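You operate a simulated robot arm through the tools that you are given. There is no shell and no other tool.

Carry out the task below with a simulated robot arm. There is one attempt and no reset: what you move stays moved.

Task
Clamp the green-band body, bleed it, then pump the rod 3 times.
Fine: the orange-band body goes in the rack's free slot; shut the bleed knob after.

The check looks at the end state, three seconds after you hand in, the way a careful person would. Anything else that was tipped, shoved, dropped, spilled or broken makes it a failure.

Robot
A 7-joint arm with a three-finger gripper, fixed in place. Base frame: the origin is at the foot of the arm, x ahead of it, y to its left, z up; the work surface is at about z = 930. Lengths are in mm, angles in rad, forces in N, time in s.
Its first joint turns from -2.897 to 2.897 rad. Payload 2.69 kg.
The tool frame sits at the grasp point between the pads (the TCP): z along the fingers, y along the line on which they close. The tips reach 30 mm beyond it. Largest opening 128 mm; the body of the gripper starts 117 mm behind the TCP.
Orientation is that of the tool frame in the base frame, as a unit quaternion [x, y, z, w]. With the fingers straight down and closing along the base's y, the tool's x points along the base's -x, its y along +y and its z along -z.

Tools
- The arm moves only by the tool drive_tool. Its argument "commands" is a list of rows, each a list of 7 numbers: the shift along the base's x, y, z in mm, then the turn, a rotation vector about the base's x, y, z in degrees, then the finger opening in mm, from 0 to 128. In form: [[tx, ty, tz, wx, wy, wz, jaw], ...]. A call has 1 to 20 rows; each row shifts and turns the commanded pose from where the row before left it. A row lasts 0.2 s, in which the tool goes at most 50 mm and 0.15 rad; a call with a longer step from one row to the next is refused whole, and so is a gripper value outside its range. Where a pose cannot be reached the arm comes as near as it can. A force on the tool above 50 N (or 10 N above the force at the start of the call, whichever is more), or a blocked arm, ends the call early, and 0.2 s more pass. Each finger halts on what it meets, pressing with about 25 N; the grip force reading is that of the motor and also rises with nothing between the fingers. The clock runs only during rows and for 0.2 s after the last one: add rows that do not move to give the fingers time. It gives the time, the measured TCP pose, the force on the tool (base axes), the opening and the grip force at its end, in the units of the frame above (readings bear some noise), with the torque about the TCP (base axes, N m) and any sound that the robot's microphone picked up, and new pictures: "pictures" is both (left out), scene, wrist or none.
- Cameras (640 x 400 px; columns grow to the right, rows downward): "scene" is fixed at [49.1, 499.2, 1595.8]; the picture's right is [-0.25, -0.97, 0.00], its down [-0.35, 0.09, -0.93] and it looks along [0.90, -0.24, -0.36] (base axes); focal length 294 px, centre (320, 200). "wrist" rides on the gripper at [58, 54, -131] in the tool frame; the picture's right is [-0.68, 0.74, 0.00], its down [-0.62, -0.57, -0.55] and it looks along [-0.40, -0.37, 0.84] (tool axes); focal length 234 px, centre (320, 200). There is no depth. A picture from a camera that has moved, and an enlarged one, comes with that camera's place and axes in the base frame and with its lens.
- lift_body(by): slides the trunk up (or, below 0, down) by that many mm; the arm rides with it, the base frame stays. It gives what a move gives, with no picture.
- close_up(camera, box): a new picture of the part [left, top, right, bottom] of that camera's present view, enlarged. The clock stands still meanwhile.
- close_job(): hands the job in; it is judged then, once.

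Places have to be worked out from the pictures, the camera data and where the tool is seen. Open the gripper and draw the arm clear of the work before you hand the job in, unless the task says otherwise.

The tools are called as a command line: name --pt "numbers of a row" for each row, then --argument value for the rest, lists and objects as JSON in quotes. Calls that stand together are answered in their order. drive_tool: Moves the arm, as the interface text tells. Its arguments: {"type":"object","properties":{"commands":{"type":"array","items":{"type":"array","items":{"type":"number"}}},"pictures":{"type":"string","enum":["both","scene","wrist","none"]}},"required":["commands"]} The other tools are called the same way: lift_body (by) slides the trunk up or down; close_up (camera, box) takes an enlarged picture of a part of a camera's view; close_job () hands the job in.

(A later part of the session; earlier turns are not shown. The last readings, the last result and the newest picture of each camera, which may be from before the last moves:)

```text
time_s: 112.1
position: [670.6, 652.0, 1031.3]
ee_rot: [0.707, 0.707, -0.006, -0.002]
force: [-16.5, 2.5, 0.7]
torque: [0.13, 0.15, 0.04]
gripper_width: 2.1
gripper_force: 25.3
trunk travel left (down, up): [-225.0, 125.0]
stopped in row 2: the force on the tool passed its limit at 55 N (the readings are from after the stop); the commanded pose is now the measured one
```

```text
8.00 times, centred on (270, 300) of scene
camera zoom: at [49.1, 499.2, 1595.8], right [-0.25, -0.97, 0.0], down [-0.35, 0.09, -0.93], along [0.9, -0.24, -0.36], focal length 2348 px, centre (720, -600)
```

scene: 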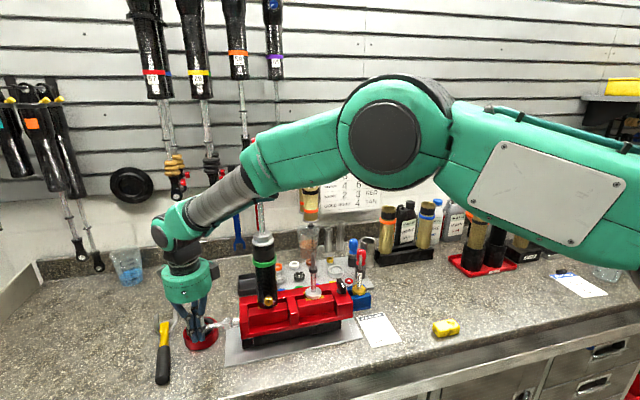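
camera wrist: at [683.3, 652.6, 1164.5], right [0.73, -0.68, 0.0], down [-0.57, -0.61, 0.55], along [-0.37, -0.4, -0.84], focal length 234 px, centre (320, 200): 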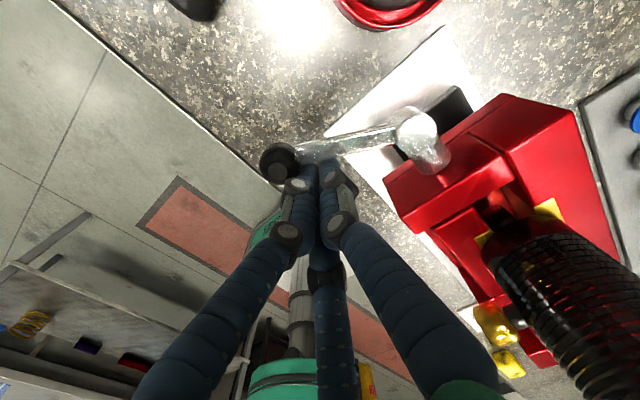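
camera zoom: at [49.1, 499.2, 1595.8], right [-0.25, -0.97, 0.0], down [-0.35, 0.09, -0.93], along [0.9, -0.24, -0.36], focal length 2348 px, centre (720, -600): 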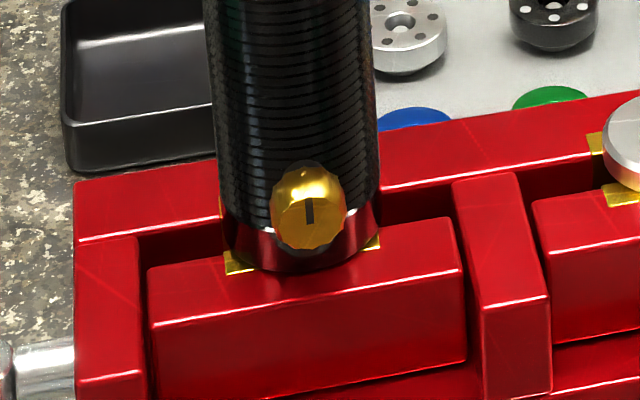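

The lever stopped firmly at 55 N, in the same place where orange was clamped, so green is clamped. I'll back off, rise, and turn the tool horizontal (pointing +x, thumb up) at a staging point in front of the bleed knob at about (670, 473, 1080).

drive_tool --pt "-8 0 0 0 0 0 2" --pt "-5 0 40 0 0 0 2" --pt "-5 0 45 0 0 0 2" --pt "-5 0 45 0 0 0 20" --pt "-5 0 45 0 0 0 40" --pt "-20 -30 20 0 0 0 60" --pt "-25 -35 0 0 0 0 60" --pt "-25 -35 0 0 -8 0 60" --pt "-25 -35 0 0 -8 0 60" --pt "-20 -30 0 0 -8 0 60" --pt "0 -10 0 0 -8 0 60" --pt "0 0 0 0 -8 0 60" --pt "0 0 0 0 -8 0 60" --pt "0 0 0 0 -8 0 60" --pt "0 0 0 0 -8 0 60" --pt "0 0 0 0 -8 0 60" --pt "0 0 0 0 -8 0 60" --pt "0 0 0 0 -8 0 60" --pt "0 0 0 0 -2 0 60" --pt "0 0 0 0 0 0 60" --pictures "both"

```text
time_s: 116.3
position: [541.3, 476.5, 1241.7]
ee_rot: [0.653, 0.659, 0.262, 0.265]
force: [-0.2, -0.8, 0.0]
torque: [0.03, -0.01, 0.04]
gripper_width: 60.1
gripper_force: 0.1
out of reach, approached as far as the arm can: row 12, 13, 14, 15, 16, 17, 18
trunk travel left (down, up): [-225.0, 125.0]
camera wrist: at [489.4, 534.7, 1372.9], right [0.54, -0.67, 0.52], down [-0.78, -0.62, 0.01], along [0.31, -0.41, -0.86], focal length 234 px, centre (320, 200)
```

scene: 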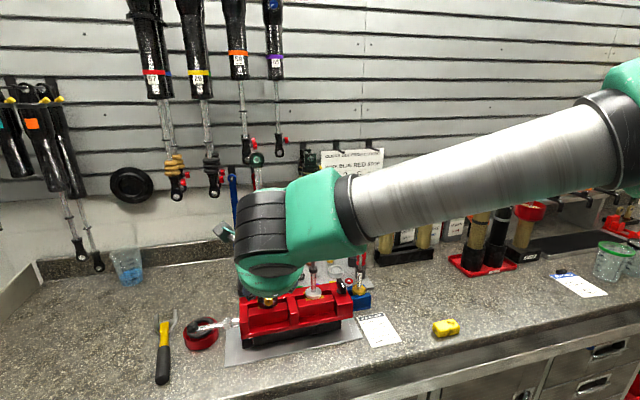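
wrist: 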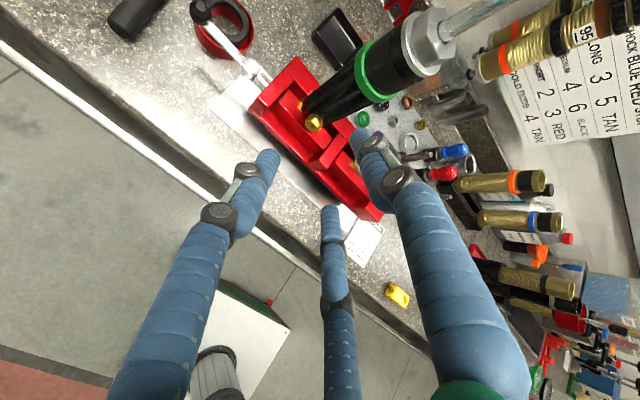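

The wrist ran into a limit at about 44° of tilt in this hand orientation. I'll spin the hand about its own axis by 90° (thumb to +y) and then try the rest of the tilt.

drive_tool --pt "0 0 0 -5.65 0 5.93 60" --pt "0 0 0 -5.65 0 5.93 60" --pt "0 0 0 -5.65 0 5.93 60" --pt "0 0 0 -5.65 0 5.93 60" --pt "0 0 0 -5.65 0 5.93 60" --pt "0 0 0 -5.65 0 5.93 60" --pt "0 0 0 -5.65 0 5.93 60" --pt "0 0 0 -5.65 0 5.93 60" --pt "0 0 0 -5.65 0 5.93 60" --pt "0 0 0 -5.65 0 5.93 60" --pt "0 0 0 -5.65 0 5.93 60" --pt "0 0 0 0 -8 0 60" --pt "0 0 0 0 -8 0 60" --pt "0 0 0 0 -8 0 60" --pt "0 0 0 0 -8 0 60" --pt "0 0 0 0 -8 0 60" --pt "0 0 0 0 -6 0 60" --pt "0 0 0 0 0 0 60" --pictures "both"

```text
time_s: 120.1
position: [541.2, 477.1, 1241.8]
ee_rot: [-0.018, 0.708, 0.009, 0.706]
force: [0.2, 0.3, -0.6]
torque: [-0.02, 0.0, -0.03]
gripper_width: 60.2
gripper_force: 0.0
trunk travel left (down, up): [-225.0, 125.0]
camera wrist: at [408.7, 524.2, 1183.8], right [-0.02, 0.75, 0.67], down [-0.53, -0.58, 0.63], along [0.85, -0.33, 0.41], focal length 234 px, centre (320, 200)
```

scene: 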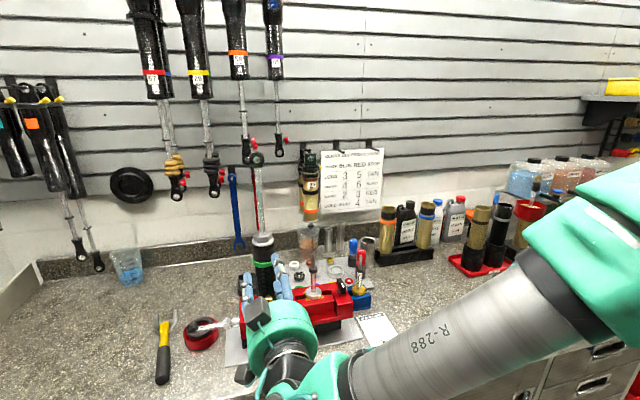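
wrist: 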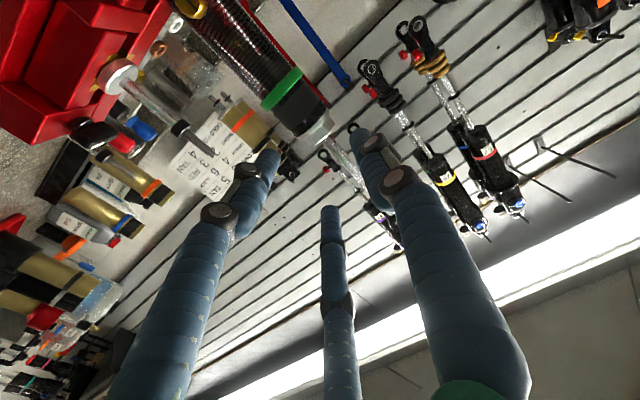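

The tool now points along +x. I'll correct a 2° yaw error and lower to the knob's height in front of the vise, then look at the knob through the wrist camera.

drive_tool --pt "0 -1 -20 0 0 -2.2 60" --pt "0 -1 -30 0 0 0 60" --pt "0 -1 -30 0 0 0 60" --pt "0 0 -30 0 0 0 60" --pt "0 0 -30 0 0 0 60" --pt "0 0 -22 0 0 0 60" --pt "0 0 0 0 0 0 60" --pictures "both"

close_up --camera "wrist" --box '[200, 60, 440, 260]'

close_up --camera "scene" --box '[220, 260, 340, 360]'

```text
time_s: 121.7
position: [541.8, 472.8, 1079.1]
ee_rot: [-0.004, 0.709, -0.006, 0.705]
force: [0.3, 1.1, 0.2]
torque: [0.01, 0.02, 0.0]
gripper_width: 60.3
gripper_force: 0.0
trunk travel left (down, up): [-225.0, 125.0]
camera wrist: at [411.1, 526.6, 1020.7], right [0.01, 0.75, 0.67], down [-0.55, -0.56, 0.63], along [0.84, -0.37, 0.4], focal length 234 px, centre (320, 200)
```

scene: 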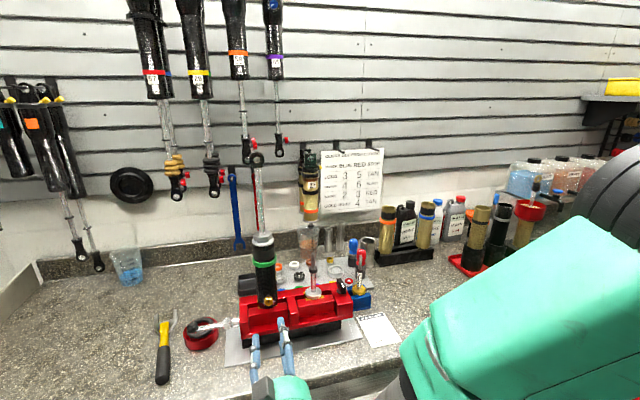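
wrist: 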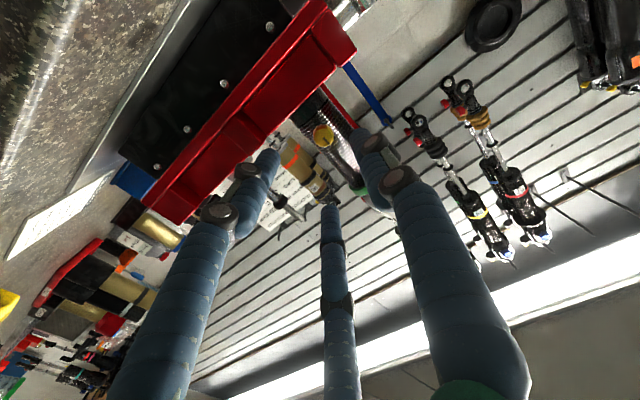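

```text
2.00 times, centred on (320, 160) of wrist
camera zoom: at [411.1, 526.6, 1020.7], right [0.01, 0.75, 0.67], down [-0.55, -0.56, 0.63], along [0.84, -0.37, 0.4], focal length 468 px, centre (320, 280)
```

zoom: 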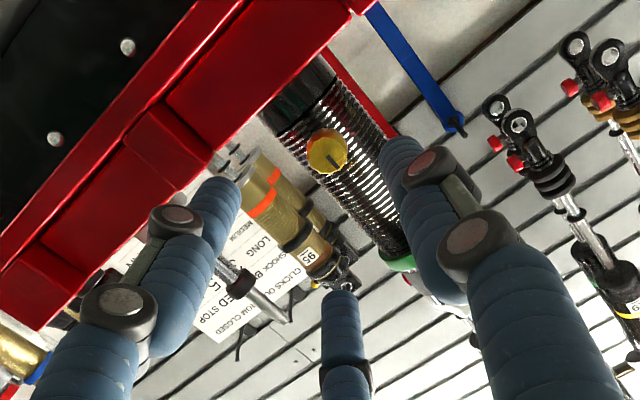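

```text
4.00 times, centred on (280, 310) of scene
camera zoom: at [49.1, 499.2, 1595.8], right [-0.25, -0.97, 0.0], down [-0.35, 0.09, -0.93], along [0.9, -0.24, -0.36], focal length 1174 px, centre (480, -240)
```

zoom: 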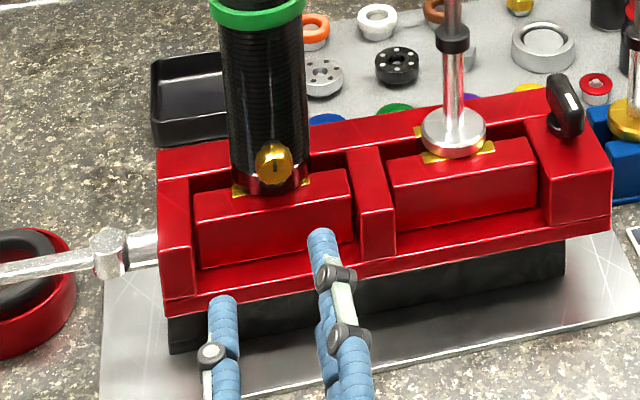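

The knob face is at about (668, 473, 1082), with its mark pointing straight up, so presumably shut. Before gripping I'll test here in free space how far I can roll the hand in the opening (counter-clockwise) direction.

drive_tool --pt "0 0 0 -7.5 0 0 60" --pt "0 0 0 -7.5 0 0 60" --pt "0 0 0 -7.5 0 0 60" --pt "0 0 0 -7.5 0 0 60" --pt "0 0 0 -7.5 0 0 60" --pt "0 0 0 -7.5 0 0 60" --pt "0 0 0 -7.5 0 0 60" --pt "0 0 0 -7.5 0 0 60" --pt "0 0 0 -7.5 0 0 60" --pt "0 0 0 -7.5 0 0 60" --pt "0 0 0 -7.5 0 0 60" --pt "0 0 0 -7.5 0 0 60" --pt "0 0 0 -7.5 0 0 60" --pt "0 0 0 -7.5 0 0 60" --pt "0 0 0 -7.5 0 0 60" --pt "0 0 0 -7.5 0 0 60" --pictures "none"

```text
time_s: 125.1
position: [540.9, 473.6, 1079.2]
ee_rot: [0.613, -0.349, 0.617, -0.348]
force: [-0.1, -1.1, 0.0]
torque: [-0.01, 0.0, -0.01]
gripper_width: 60.3
gripper_force: 0.0
trunk travel left (down, up): [-225.0, 125.0]
```

Rolling to -120° is fine. I'll go back to -30° (fingers at top, lower left and lower right), narrow the jaws and align with the knob.

drive_tool --pt "0 0 0 7.5 0 0 60" --pt "0 0 0 7.5 0 0 60" --pt "0 0 0 7.5 0 0 60" --pt "0 0 0 7.5 0 0 60" --pt "0 0 0 7.5 0 0 60" --pt "0 0 0 7.5 0 0 60" --pt "0 0 0 7.5 0 0 60" --pt "0 0 0 7.5 0 0 50" --pt "0 0 0 7.5 0 0 40" --pt "0 0 0 7.5 0 0 38" --pt "0 0 0 7.5 0 0 38" --pt "10 0 3 7.5 0 0 38" --pt "20 0 0 0 0 0 38" --pt "20 0 0 0 0 0 38" --pt "0 0 0 0 0 0 38" --pictures "both"

close_up --camera "wrist" --box '[220, 100, 420, 260]'

close_up --camera "scene" --box '[220, 260, 340, 360]'

```text
time_s: 128.3
position: [592.4, 471.1, 1083.6]
ee_rot: [-0.186, 0.683, -0.189, 0.68]
force: [-0.8, -0.3, 0.2]
torque: [0.04, -0.02, -0.01]
gripper_width: 38.1
gripper_force: 0.2
trunk travel left (down, up): [-225.0, 125.0]
camera wrist: at [461.7, 487.7, 1006.2], right [0.01, 0.98, 0.2], down [-0.55, -0.17, 0.82], along [0.84, -0.12, 0.53], focal length 234 px, centre (320, 200)
```

scene: 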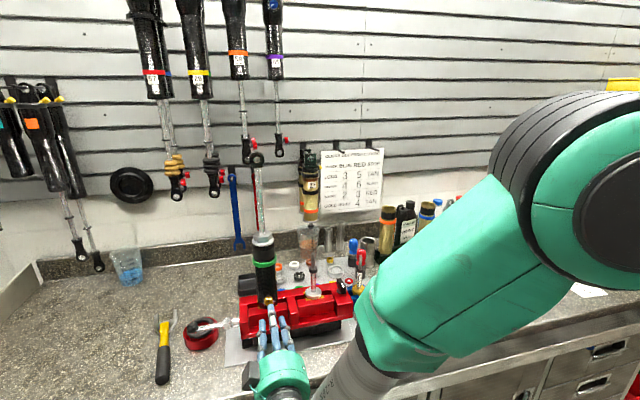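
wrist: 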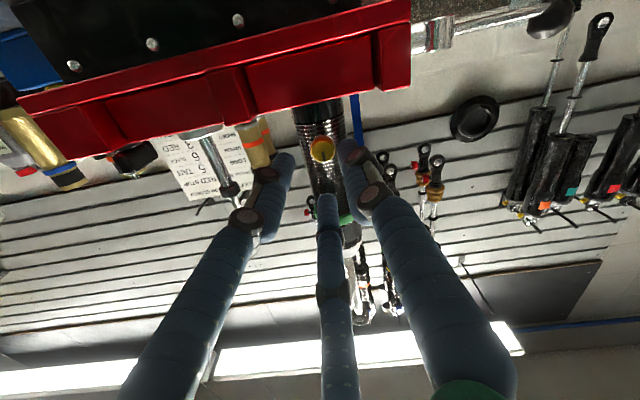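

```text
2.50 times, centred on (320, 180) of wrist
camera zoom: at [461.7, 487.7, 1006.2], right [0.01, 0.98, 0.2], down [-0.55, -0.17, 0.82], along [0.84, -0.12, 0.53], focal length 585 px, centre (320, 250)
```

zoom: 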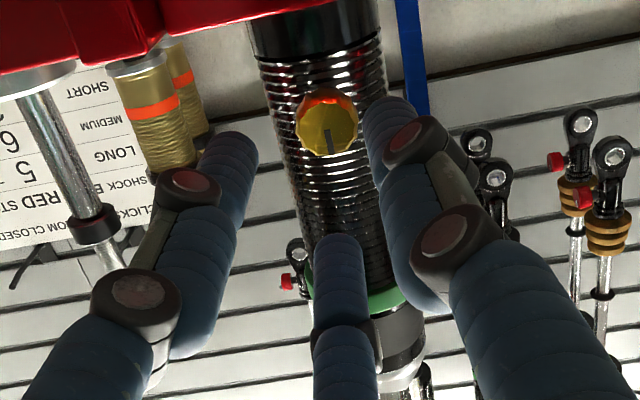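

```text
4.00 times, centred on (280, 310) of scene
camera zoom: at [49.1, 499.2, 1595.8], right [-0.25, -0.97, 0.0], down [-0.35, 0.09, -0.93], along [0.9, -0.24, -0.36], focal length 1174 px, centre (480, -240)
```

zoom: 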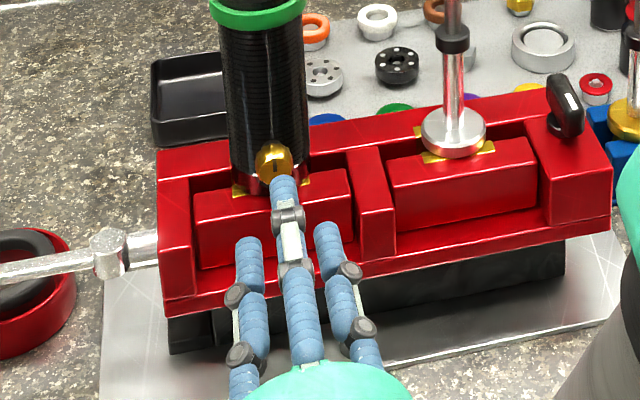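

The knob axis is at (y≈473.3, z≈1083.5), and I'm within 2 mm of it. I'll advance slowly so the tips overlap the knob by about 12 mm without touching the body.

drive_tool --pt "12 2 0 0 0 0 38" --pt "12 0 0 0 0 0 38" --pt "12 0 0 0 0 0 38" --pt "10 0 0 0 0 0 38" --pt "6 0 0 0 0 0 38" --pt "5 0 0 0 0 0 38" --pt "0 0 0 0 0 0 38" --pictures "both"

close_up --camera "wrist" --box '[240, 110, 400, 230]'

close_up --camera "scene" --box '[230, 260, 310, 330]'

```text
time_s: 129.9
position: [648.5, 472.9, 1083.6]
ee_rot: [-0.187, 0.683, -0.188, 0.68]
force: [-0.7, 0.3, 0.3]
torque: [0.0, 0.03, 0.02]
gripper_width: 37.9
gripper_force: 0.0
trunk travel left (down, up): [-225.0, 125.0]
camera wrist: at [517.2, 490.6, 1006.3], right [0.0, 0.98, 0.2], down [-0.55, -0.17, 0.82], along [0.84, -0.12, 0.53], focal length 234 px, centre (320, 200)
```

scene: 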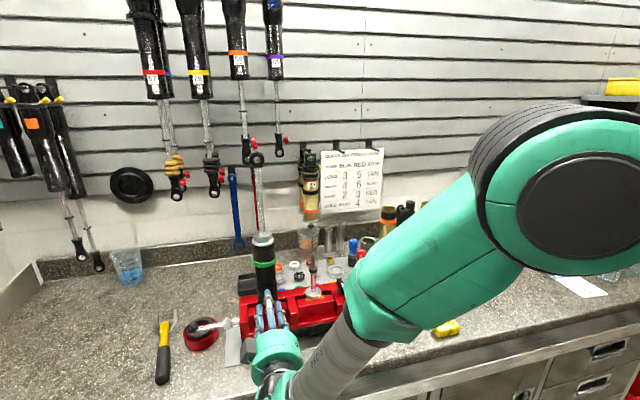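
wrist: 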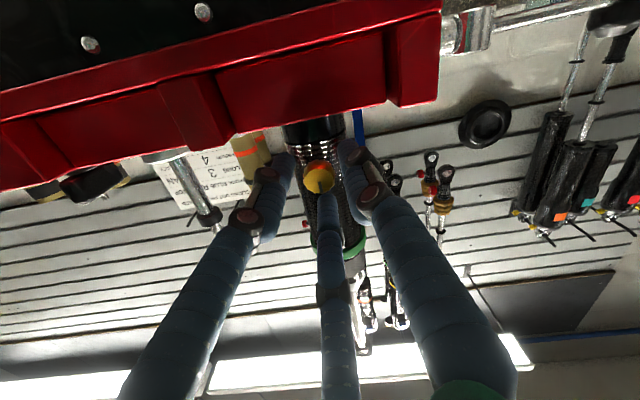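

```text
3.33 times, centred on (320, 170) of wrist
camera zoom: at [517.2, 490.6, 1006.3], right [0.0, 0.98, 0.2], down [-0.55, -0.17, 0.82], along [0.84, -0.12, 0.53], focal length 781 px, centre (320, 300)
```

zoom: 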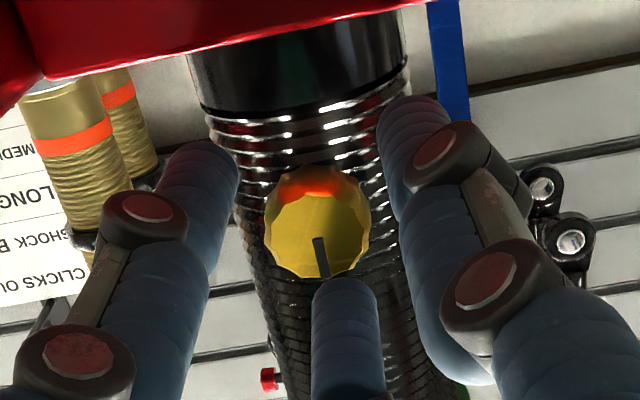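

```text
5.71 times, centred on (270, 295) of scene
camera zoom: at [49.1, 499.2, 1595.8], right [-0.25, -0.97, 0.0], down [-0.35, 0.09, -0.93], along [0.9, -0.24, -0.36], focal length 1677 px, centre (606, -343)
```

zoom: 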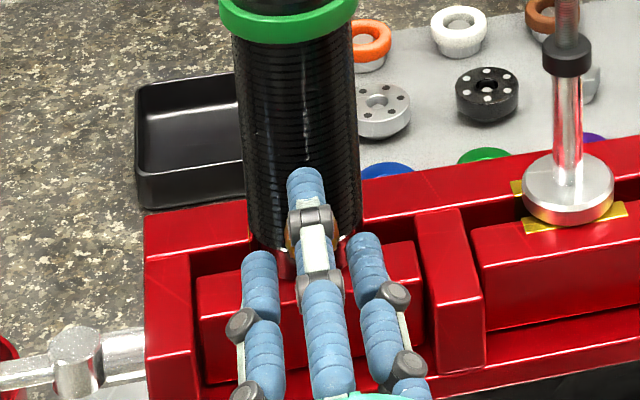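

The jaws surround the knob and are centred within about 1 mm. I'll close onto it.

drive_tool --pt "2 1 0.5 0 0 0 32" --pt "0 0 0 0 0 0 27" --pt "0 0 0 0 0 0 23" --pt "0 0 0 0 0 0 18" --pt "0 0 0 0 0 0 12" --pt "0 0 0 0 0 0 12" --pt "0 0 0 0 0 0 12" --pictures "none"

close_up --camera "wrist" --box '[240, 110, 400, 230]'

close_up --camera "scene" --box '[230, 260, 310, 330]'

```text
time_s: 131.5
position: [650.4, 475.0, 1084.2]
ee_rot: [-0.186, 0.684, -0.189, 0.68]
force: [0.3, -3.8, 1.2]
torque: [0.0, -0.03, -0.14]
gripper_width: 24.1
gripper_force: 9.2
trunk travel left (down, up): [-225.0, 125.0]
```

```text
3.33 times, centred on (320, 170) of wrist
camera zoom: at [519.2, 491.6, 1006.6], right [0.01, 0.98, 0.2], down [-0.55, -0.17, 0.82], along [0.84, -0.12, 0.53], focal length 781 px, centre (320, 300)
```

zoom: 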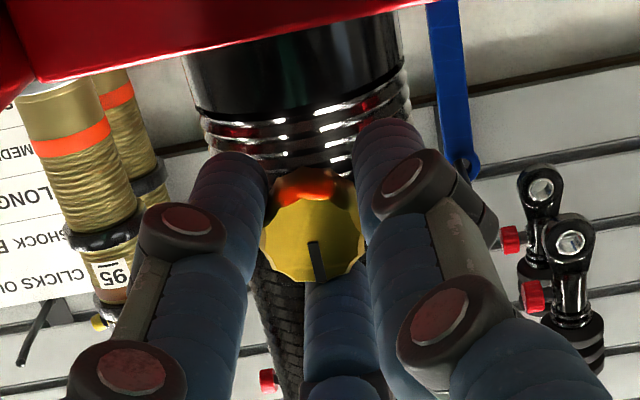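

```text
5.71 times, centred on (270, 295) of scene
camera zoom: at [49.1, 499.2, 1595.8], right [-0.25, -0.97, 0.0], down [-0.35, 0.09, -0.93], along [0.9, -0.24, -0.36], focal length 1677 px, centre (606, -343)
```

zoom: 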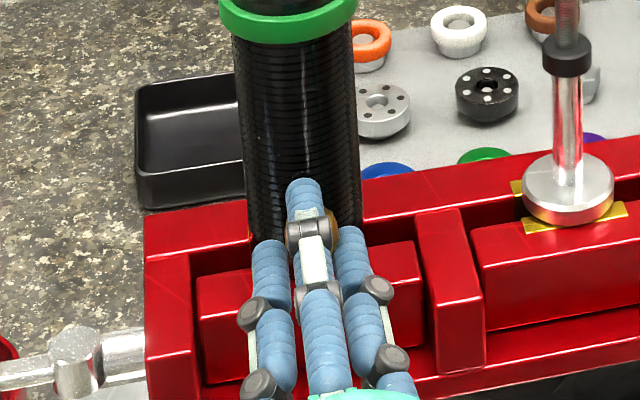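

The knob is held at 24 mm. I'll turn counter-clockwise in small steps, watching the torque and the mark.

drive_tool --pt "0 0 0 0 0 0 8" --pt "0 0 0 -4 0 0 8" --pt "0 0 0 -4 0 0 8" --pt "0 0 0 -4 0 0 8" --pt "0 0 0 -4 0 0 8" --pt "0 0 0 0 0 0 8" --pictures "none"

close_up --camera "wrist" --box '[240, 110, 400, 230]'

```text
time_s: 132.9
position: [649.8, 474.2, 1083.5]
ee_rot: [-0.279, 0.651, -0.282, 0.648]
force: [-2.3, -11.8, 5.3]
torque: [-0.01, -0.22, -0.41]
gripper_width: 23.9
gripper_force: 12.0
trunk travel left (down, up): [-225.0, 125.0]
```

```text
3.33 times, centred on (320, 170) of wrist
camera zoom: at [519.4, 469.2, 1004.7], right [0.01, 1.0, -0.07], down [-0.55, 0.06, 0.83], along [0.84, 0.04, 0.55], focal length 781 px, centre (320, 300)
```

zoom: 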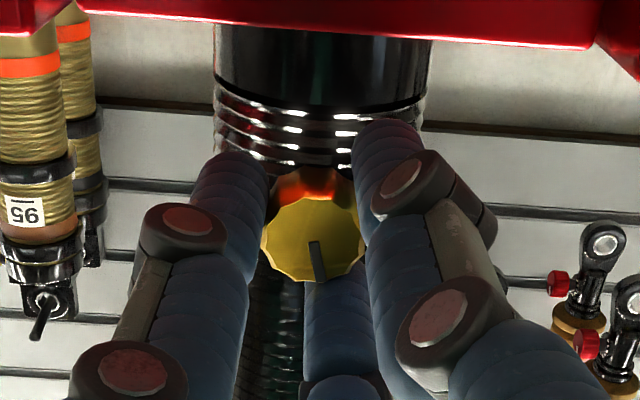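

The knob turns with the hand, with the mark staying fixed relative to the fingers, and it moves freely. I'll relieve the small sideways load and keep turning.

drive_tool --pt "0 -1.2 0.5 0 0 0 8" --pt "0 0 0 -5 0 0 8" --pt "0 0 0 -5 0 0 8" --pt "0 0 0 -5 0 0 8" --pt "0 0 0 -5 0 0 8" --pt "0 0 0 -5 0 0 8" --pt "0 0 0 0 0 0 8" --pictures "none"

close_up --camera "wrist" --box '[240, 110, 400, 230]'

```text
time_s: 134.5
position: [651.7, 473.1, 1084.5]
ee_rot: [-0.412, 0.574, -0.416, 0.572]
force: [2.0, -8.4, 6.8]
torque: [0.02, -0.12, -0.27]
gripper_width: 22.9
gripper_force: 11.2
trunk travel left (down, up): [-225.0, 125.0]
```

```text
3.33 times, centred on (320, 170) of wrist
camera zoom: at [519.4, 435.4, 1014.7], right [0.01, 0.87, -0.49], down [-0.55, 0.41, 0.73], along [0.84, 0.26, 0.48], focal length 781 px, centre (320, 300)
```

zoom: 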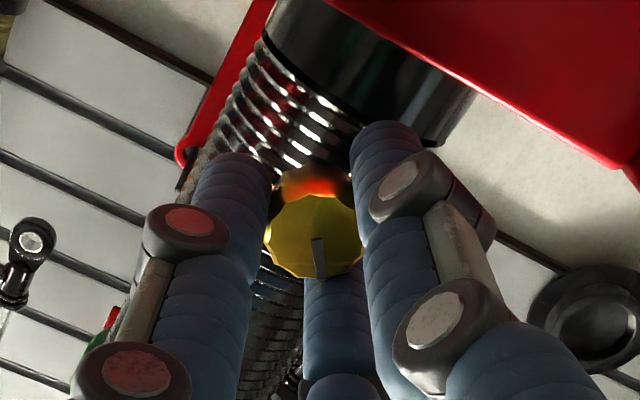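

The mark keeps following (about 41° so far) with no resistance. I'll continue to about 90°.

drive_tool --pt "0 -1 0.5 0 0 0 8" --pt "0 0 0 -5 0 0 8" --pt "0 0 0 -5 0 0 8" --pt "0 0 0 -5 0 0 8" --pt "0 0 0 -5 0 0 8" --pt "0 0 0 -5 0 0 8" --pt "0 0 0 -5 0 0 8" --pt "0 0 0 -5 0 0 8" --pt "0 0 0 -5 0 0 8" --pt "0 0 0 -5 0 0 8" --pt "0 0 0 -4 0 0 8" --pt "0 0 0 0 0 0 8" --pictures "none"

close_up --camera "wrist" --box '[240, 110, 400, 230]'

```text
time_s: 137.1
position: [650.9, 473.6, 1083.6]
ee_rot: [0.613, -0.349, 0.617, -0.349]
force: [11.7, 4.2, 4.9]
torque: [-0.01, -0.09, 0.22]
gripper_width: 21.9
gripper_force: 25.3
trunk travel left (down, up): [-225.0, 125.0]
```

```text
3.33 times, centred on (320, 170) of wrist
camera zoom: at [519.3, 395.5, 1067.8], right [0.0, 0.2, -0.98], down [-0.55, 0.82, 0.17], along [0.84, 0.53, 0.12], focal length 781 px, centre (320, 300)
```

zoom: 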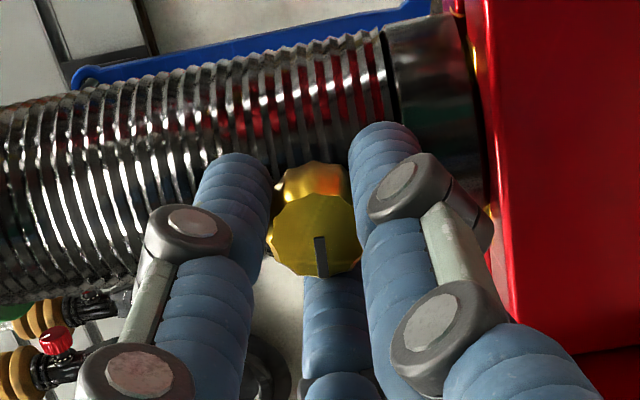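

The knob has turned 90° (mark now toward +y) with no stop felt. I'll relax the axial load and continue a bit to find whether there is an end stop.

drive_tool --pt "1.5 0.5 0.5 0 0 0 8" --pt "0 0 0 -5 0 0 8" --pt "0 0 0 -5 0 0 8" --pt "0 0 0 -5 0 0 8" --pt "0 0 0 -5 0 0 8" --pt "0 0 0 0 0 0 8" --pictures "none"

close_up --camera "wrist" --box '[240, 110, 400, 230]'

```text
time_s: 138.5
position: [651.7, 473.5, 1084.6]
ee_rot: [0.664, -0.237, 0.668, -0.238]
force: [0.4, -4.8, 2.2]
torque: [0.09, -0.05, -0.11]
gripper_width: 22.0
gripper_force: 24.8
trunk travel left (down, up): [-225.0, 125.0]
```

```text
3.33 times, centred on (320, 170) of wrist
camera zoom: at [520.5, 394.7, 1095.4], right [0.0, -0.14, -0.99], down [-0.55, 0.83, -0.12], along [0.84, 0.54, -0.07], focal length 781 px, centre (320, 300)
```

zoom: 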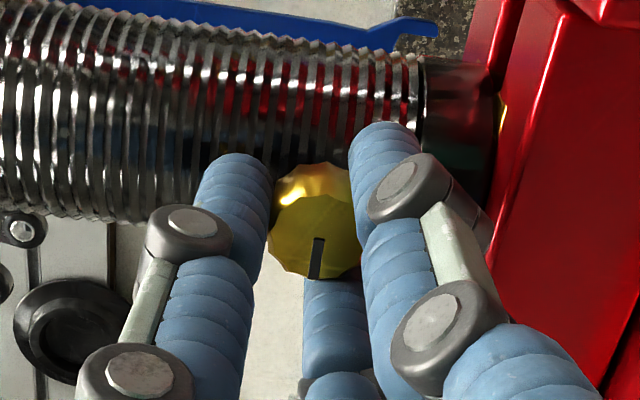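

The mark stopped following for the last 20°, so the knob hit its stop at 90°: it is fully open. I'll release it and back straight out.

drive_tool --pt "0 0 0 0 0 0 22" --pt "0 0 0 0 0 0 28" --pt "0 0 0 0 0 0 34" --pt "0 0 0 0 0 0 38" --pt "-10 0 0 0 0 0 38" --pt "-20 0 0 0 0 0 38" --pt "-25 0 0 0 0 0 38" --pt "-25 0 0 0 0 0 38" --pt "-20 0 0 0 0 0 38" --pt "0 0 0 0 0 0 38" --pictures "both"

close_up --camera "wrist" --box '[200, 60, 440, 260]'

close_up --camera "scene" --box '[240, 270, 300, 320]'

```text
time_s: 140.7
position: [554.2, 475.9, 1085.7]
ee_rot: [0.664, -0.238, 0.668, -0.237]
force: [-0.7, -0.6, 0.8]
torque: [0.02, 0.02, -0.03]
gripper_width: 38.1
gripper_force: 0.1
trunk travel left (down, up): [-225.0, 125.0]
camera wrist: at [422.5, 396.5, 1095.7], right [0.01, -0.14, -0.99], down [-0.55, 0.83, -0.12], along [0.84, 0.54, -0.07], focal length 234 px, centre (320, 200)
```

scene: 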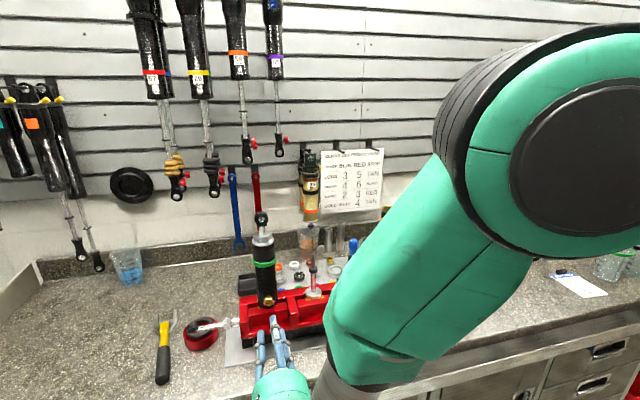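
wrist: 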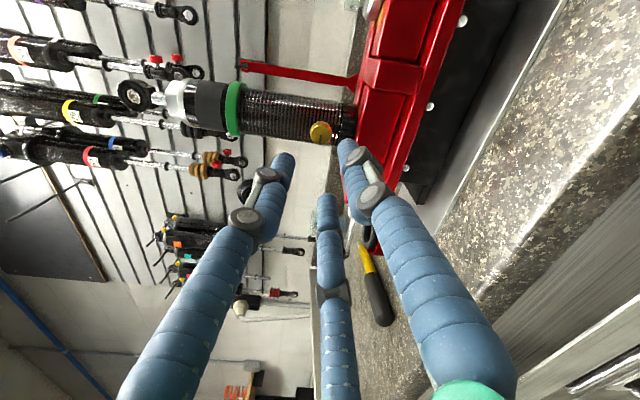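

```text
2.00 times, centred on (320, 160) of wrist
camera zoom: at [422.5, 396.5, 1095.7], right [0.01, -0.14, -0.99], down [-0.55, 0.83, -0.12], along [0.84, 0.54, -0.07], focal length 468 px, centre (320, 280)
```

zoom: 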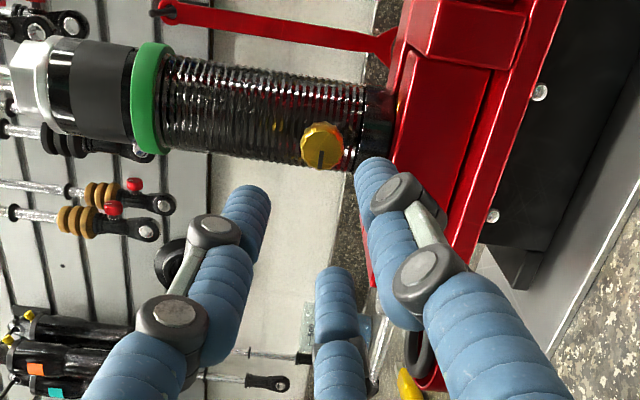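

```text
8.00 times, centred on (270, 295) of scene
camera zoom: at [49.1, 499.2, 1595.8], right [-0.25, -0.97, 0.0], down [-0.35, 0.09, -0.93], along [0.9, -0.24, -0.36], focal length 2348 px, centre (720, -560)
```

zoom: 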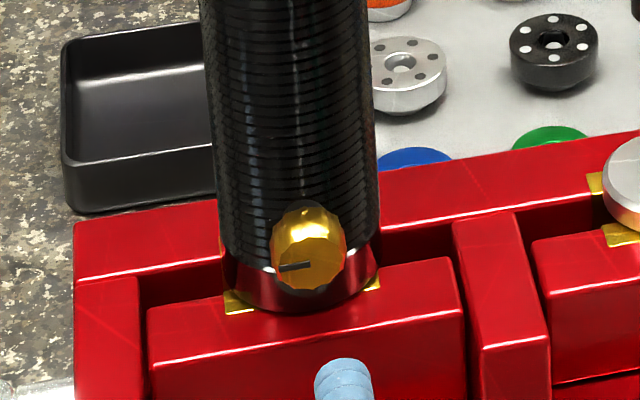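

The knob's mark now points left (+y), so the bleed is open, and the rod has sunk by itself now that the valve is open. I'll back away, bring the tool back to vertical, and go for the rod eye to pump it.

drive_tool --pt "-10 0 20 8 0 0 60" --pt "-4 0 25 8 0 0 60" --pt "0 0 30 8 0 0 60" --pt "0 0 30 8 0 0 60" --pt "0 0 30 8 0 0 60" --pt "0 0 20 8 0 0 60" --pt "0 0 0 8 0 0 60" --pt "0 0 0 8 0 0 60" --pt "0 0 0 8 0 0 60" --pt "0 0 0 8 0 0 60" --pt "0 0 0 8 0 0 60" --pt "0 0 0 8 0 0 60" --pt "0 0 0 8 0 0 60" --pt "0 0 0 8 0 0 60" --pt "0 0 0 8 0 0 60" --pt "0 0 0 8 0 0 60" --pt "0 0 0 8 0 0 60" --pt "0 0 0 4 0 0 60" --pt "0 0 0 0 0 0 60" --pictures "none"

close_up --camera "scene" --box '[220, 190, 320, 320]'

```text
time_s: 144.7
position: [538.9, 473.8, 1240.0]
ee_rot: [-0.004, 0.709, -0.005, 0.705]
force: [0.5, -0.8, 0.9]
torque: [-0.01, -0.01, 0.02]
gripper_width: 59.8
gripper_force: 0.1
trunk travel left (down, up): [-225.0, 125.0]
```

```text
3.08 times, centred on (270, 255) of scene
camera zoom: at [49.1, 499.2, 1595.8], right [-0.25, -0.97, 0.0], down [-0.35, 0.09, -0.93], along [0.9, -0.24, -0.36], focal length 903 px, centre (474, 31)
```

zoom: 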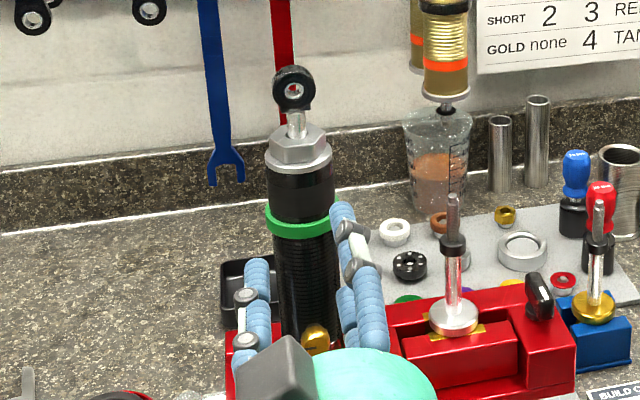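

The rod eye is now at about z≈1297. I'll tilt the tool back down to vertical and yaw so the jaws close along x again.

drive_tool --pt "0 0 10 0 8 0 66" --pt "0 0 20 0 8 0 66" --pt "0 0 30 0 8 0 66" --pt "0 0 30 0 8 0 66" --pt "0 0 30 0 8 0 66" --pt "0 0 20 0 8 0 66" --pt "0 0 10 0 8 0 66" --pt "0 0 0 0 8 0 66" --pt "0 0 0 0 8 0 66" --pt "0 0 0 0 8 0 66" --pt "0 0 0 0 8 0 66" --pt "0 0 0 0 2.3 0 66" --pt "0 0 0 0 0 0 66" --pictures "none"

drive_tool --pt "0 0 0 0 0 -8 66" --pt "0 0 0 0 0 -8 66" --pt "0 0 0 0 0 -8 66" --pt "0 0 0 0 0 -8 66" --pt "0 0 0 0 0 -8 66" --pt "0 0 0 0 0 -8 66" --pt "0 0 0 0 0 -8 66" --pt "0 0 0 0 0 -8 66" --pt "0 0 0 0 0 -8 66" --pt "0 0 0 0 0 -8 66" --pt "0 0 0 0 0 -8 66" --pt "0 0 0 0 0 -2 66" --pt "0 0 0 0 0 0 66" --pictures "both"

```text
time_s: 147.5
position: [537.9, 475.0, 1389.5]
ee_rot: [-0.007, 1.0, -0.001, -0.005]
force: [-0.5, -1.1, 1.0]
torque: [0.03, -0.02, 0.01]
gripper_width: 65.9
gripper_force: 0.1
trunk travel left (down, up): [-225.0, 125.0]
```

```text
time_s: 150.3
position: [537.9, 474.2, 1390.0]
ee_rot: [0.703, 0.711, 0.004, -0.004]
force: [-0.2, 0.3, 0.6]
torque: [0.01, 0.02, 0.03]
gripper_width: 66.2
gripper_force: 0.0
trunk travel left (down, up): [-225.0, 125.0]
camera wrist: at [590.6, 532.4, 1521.5], right [0.74, -0.67, -0.01], down [-0.56, -0.63, 0.54], along [-0.37, -0.4, -0.84], focal length 234 px, centre (320, 200)
```

scene: 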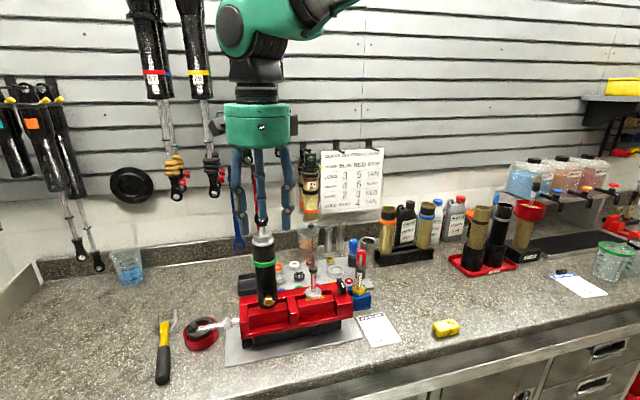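
wrist: 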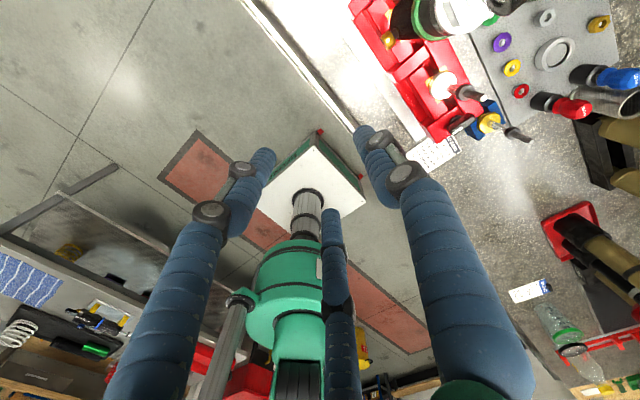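

The tool is vertical again. I'll move over the sunken rod eye, staying about 45 mm above it.

drive_tool --pt "30 1 0 0 0 0 66" --pt "40 1 0 0 0 0 66" --pt "40 1 0 0 0 0 66" --pt "40 0 0 0 0 0 66" --pt "26 0 0 0 0 0 66" --pt "0 0 0 0 0 0 66" --pictures "both"

close_up --camera "wrist" --box '[240, 60, 400, 200]'

close_up --camera "scene" --box '[215, 140, 315, 310]'

```text
time_s: 151.7
position: [716.3, 477.4, 1390.5]
ee_rot: [0.702, 0.712, 0.003, -0.004]
force: [-0.3, -0.3, -0.3]
torque: [0.01, 0.01, 0.03]
gripper_width: 66.1
gripper_force: 0.1
trunk travel left (down, up): [-225.0, 125.0]
camera wrist: at [769.1, 534.9, 1521.1], right [0.75, -0.67, -0.01], down [-0.56, -0.63, 0.54], along [-0.37, -0.4, -0.84], focal length 234 px, centre (320, 200)
```

scene: 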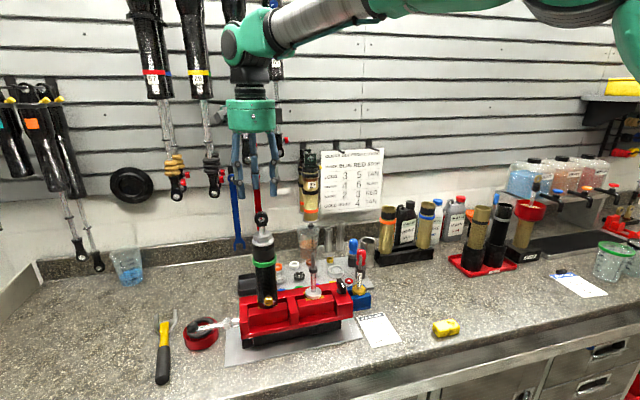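
wrist: 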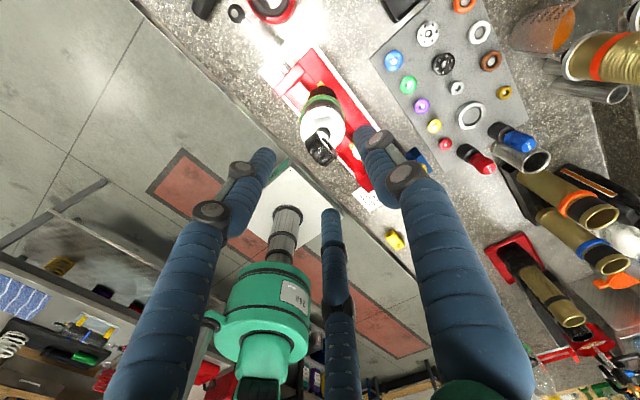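

```text
2.86 times, centred on (320, 130) of wrist
camera zoom: at [769.1, 534.9, 1521.1], right [0.75, -0.67, -0.01], down [-0.56, -0.63, 0.54], along [-0.37, -0.4, -0.84], focal length 669 px, centre (320, 400)
```

zoom: 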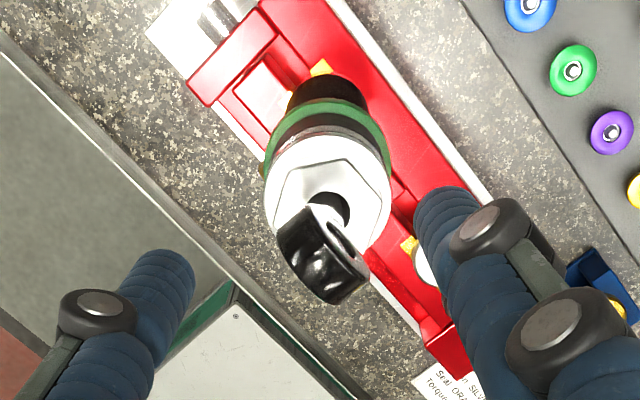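

```text
2.35 times, centred on (265, 225) of scene
camera zoom: at [49.1, 499.2, 1595.8], right [-0.25, -0.97, 0.0], down [-0.35, 0.09, -0.93], along [0.9, -0.24, -0.36], focal length 691 px, centre (449, 141)
```

zoom: 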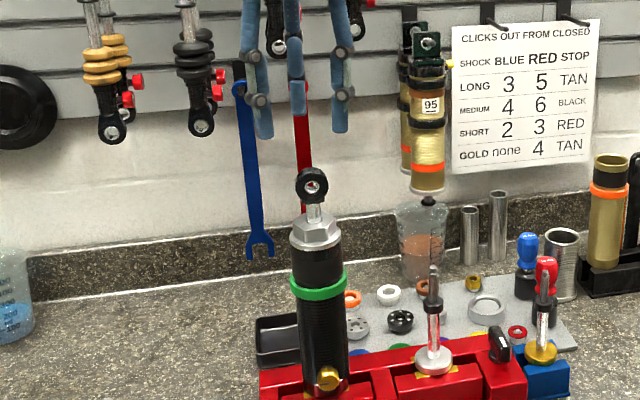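

The eye is right under me at about (715.5, 476.5). I'll descend so the tips stay just above the hex cap, then close on the eye.

drive_tool --pt "-1 -1 -20 0 0 0 66" --pt "0 0 -25 0 0 0 66" --pt "0 0 -20 0 0 0 66" --pt "0 0 -15 0 0 0 66" --pt "0 0 -8 0 0 0 66" --pt "0 0 0 0 0 0 50" --pt "0 0 0 0 0 0 40" --pictures "none"

close_up --camera "scene" --box '[225, 150, 305, 260]'

close_up --camera "wrist" --box '[240, 110, 400, 250]'

```text
time_s: 153.3
position: [713.4, 476.4, 1300.1]
ee_rot: [0.702, 0.712, 0.004, -0.004]
force: [-0.2, -0.7, -0.4]
torque: [-0.01, 0.02, 0.01]
gripper_width: 39.8
gripper_force: 0.1
trunk travel left (down, up): [-225.0, 125.0]
```

```text
3.64 times, centred on (265, 205) of scene
camera zoom: at [49.1, 499.2, 1595.8], right [-0.25, -0.97, 0.0], down [-0.35, 0.09, -0.93], along [0.9, -0.24, -0.36], focal length 1067 px, centre (520, 182)
```

zoom: 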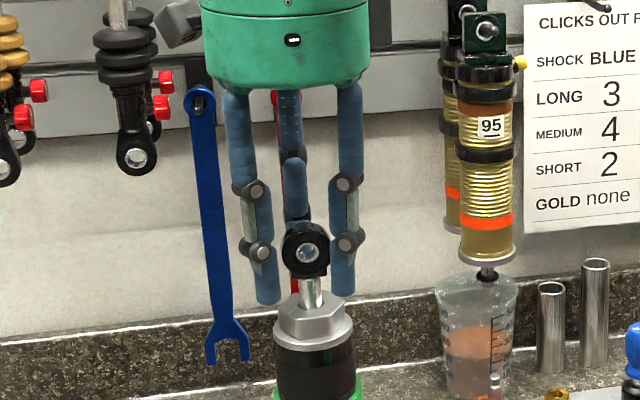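

```text
2.86 times, centred on (320, 180) of wrist
camera zoom: at [765.8, 533.6, 1432.0], right [0.75, -0.67, -0.01], down [-0.56, -0.63, 0.54], along [-0.37, -0.4, -0.84], focal length 669 px, centre (320, 257)
```

zoom: 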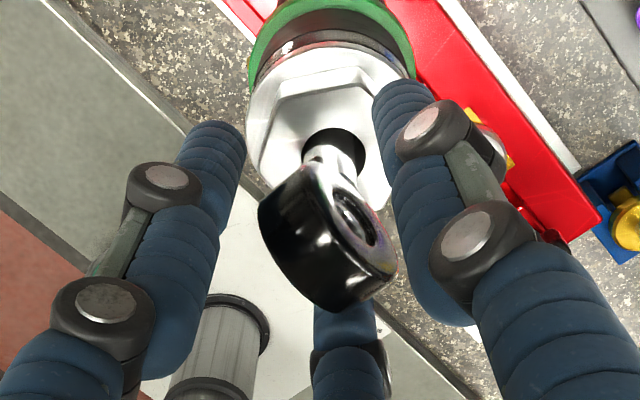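

drive_tool --pt "2 0 0 0 0 0 34" --pt "0 0 0 0 0 0 26" --pt "0 0 0 0 0 0 18" --pt "0 0 0 0 0 0 10" --pt "0 0 0 0 0 0 5" --pt "0 0 0 0 0 0 5" --pictures "none"

close_up --camera "scene" --box '[225, 150, 305, 260]'

```text
time_s: 154.7
position: [712.5, 475.4, 1301.4]
ee_rot: [0.702, 0.712, 0.001, -0.004]
force: [-31.3, 0.9, -3.6]
torque: [0.33, 0.23, -0.01]
gripper_width: 24.4
gripper_force: 24.7
trunk travel left (down, up): [-225.0, 125.0]
```

```text
3.64 times, centred on (265, 205) of scene
camera zoom: at [49.1, 499.2, 1595.8], right [-0.25, -0.97, 0.0], down [-0.35, 0.09, -0.93], along [0.9, -0.24, -0.36], focal length 1067 px, centre (520, 182)
```

zoom: 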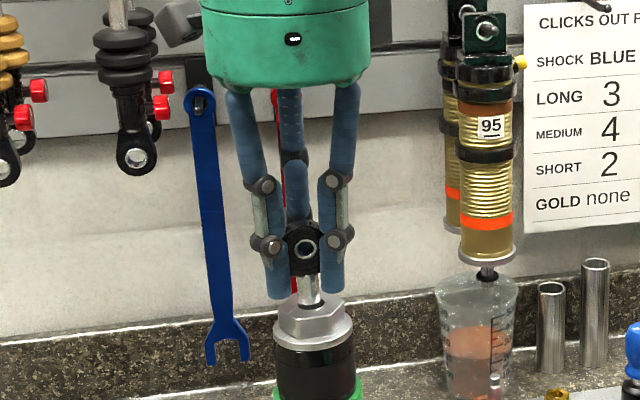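

It's gripped at 24.4 mm, but there is a sideways load of 31 N, so I'll shift about 3.5 mm in -x to relieve it before stroking.

drive_tool --pt "-1.5 0 0 0 0 0 5" --pt "-1.5 0 0 0 0 0 5" --pt "-0.5 0 0 0 0 0 5" --pt "0 0 0 0 0 0 5" --pictures "none"

```text
time_s: 155.7
position: [712.2, 475.9, 1301.3]
ee_rot: [0.702, 0.712, 0.003, -0.004]
force: [-4.4, -1.7, -0.4]
torque: [-0.07, 0.06, 0.0]
gripper_width: 24.6
gripper_force: 24.7
trunk travel left (down, up): [-225.0, 125.0]
```

The load is relieved. First upstroke: I'll lift 60 mm and check that the rod follows freely.

drive_tool --pt "0 0 5 0 0 0 5" --pt "0 0 10 0 0 0 5" --pt "0 0 15 0 0 0 5" --pt "0 0 15 0 0 0 5" --pt "0 0 15 0 0 0 5" --pt "0 0 0 0 0 0 5" --pictures "none"

close_up --camera "scene" --box '[215, 120, 315, 320]'

```text
time_s: 157.1
position: [710.3, 475.7, 1362.9]
ee_rot: [0.702, 0.712, 0.003, -0.004]
force: [1.3, -0.1, -2.5]
torque: [-0.03, -0.45, -0.02]
gripper_width: 24.6
gripper_force: 24.9
trunk travel left (down, up): [-225.0, 125.0]
```

```text
2.00 times, centred on (265, 220) of scene
camera zoom: at [49.1, 499.2, 1595.8], right [-0.25, -0.97, 0.0], down [-0.35, 0.09, -0.93], along [0.9, -0.24, -0.36], focal length 587 px, centre (430, 160)
```

zoom: 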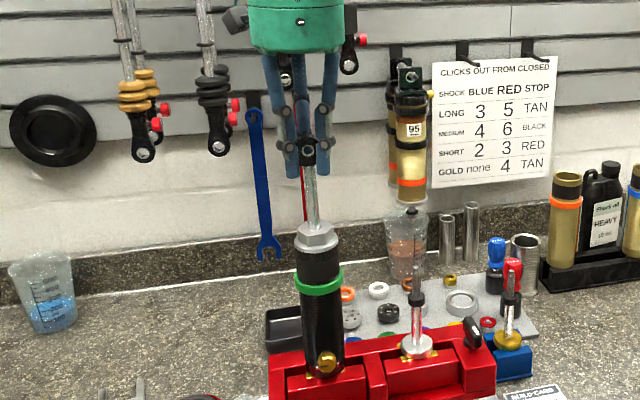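

The rod follows easily at 2.5 N. I'll continue to full extension.

drive_tool --pt "0 0 12 0 0 0 5" --pt "0 0 15 0 0 0 5" --pt "0 0 15 0 0 0 5" --pt "0 0 15 0 0 0 5" --pt "0 0 10 0 0 0 5" --pt "0 0 4 0 0 0 5" --pt "0 0 3 0 0 0 5" --pt "0 0 3 0 0 0 5" --pt "0 0 0 0 0 0 5" --pictures "none"

close_up --camera "scene" --box '[215, 120, 315, 320]'

```text
time_s: 159.1
position: [712.5, 478.1, 1439.9]
ee_rot: [0.702, 0.712, 0.003, -0.005]
force: [-0.2, -0.3, -2.5]
torque: [0.03, -0.08, 0.04]
gripper_width: 24.4
gripper_force: 24.8
trunk travel left (down, up): [-225.0, 125.0]
```

```text
2.00 times, centred on (265, 220) of scene
camera zoom: at [49.1, 499.2, 1595.8], right [-0.25, -0.97, 0.0], down [-0.35, 0.09, -0.93], along [0.9, -0.24, -0.36], focal length 587 px, centre (430, 160)
```

zoom: 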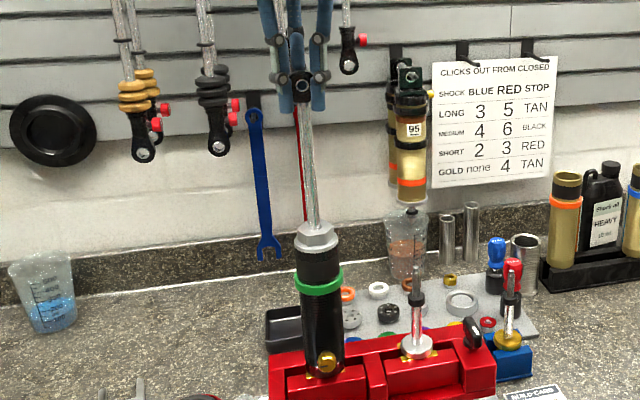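

Nearly at the top; I'll go in 2 mm steps to feel the top stop.

drive_tool --pt "0 0 2 0 0 0 5" --pt "0 0 2 0 0 0 5" --pt "0 0 2 0 0 0 5" --pt "0 0 2 0 0 0 5" --pictures "none"

```text
time_s: 160.1
position: [711.1, 475.7, 1446.8]
ee_rot: [0.702, 0.712, 0.003, -0.004]
force: [0.8, 0.0, -2.6]
torque: [-0.06, -0.25, 0.01]
gripper_width: 24.5
gripper_force: 25.0
trunk travel left (down, up): [-225.0, 125.0]
```

drive_tool --pt "0 0 2 0 0 0 5" --pt "0 0 1.5 0 0 0 5" --pt "0 0 1.5 0 0 0 5" --pt "0 0 0 0 0 0 5" --pictures "none"

```text
time_s: 161.1
position: [712.2, 476.9, 1451.4]
ee_rot: [0.703, 0.712, 0.001, -0.005]
force: [0.0, -0.6, -12.7]
torque: [0.12, -0.14, -0.02]
gripper_width: 24.4
gripper_force: 25.1
trunk travel left (down, up): [-225.0, 125.0]
```

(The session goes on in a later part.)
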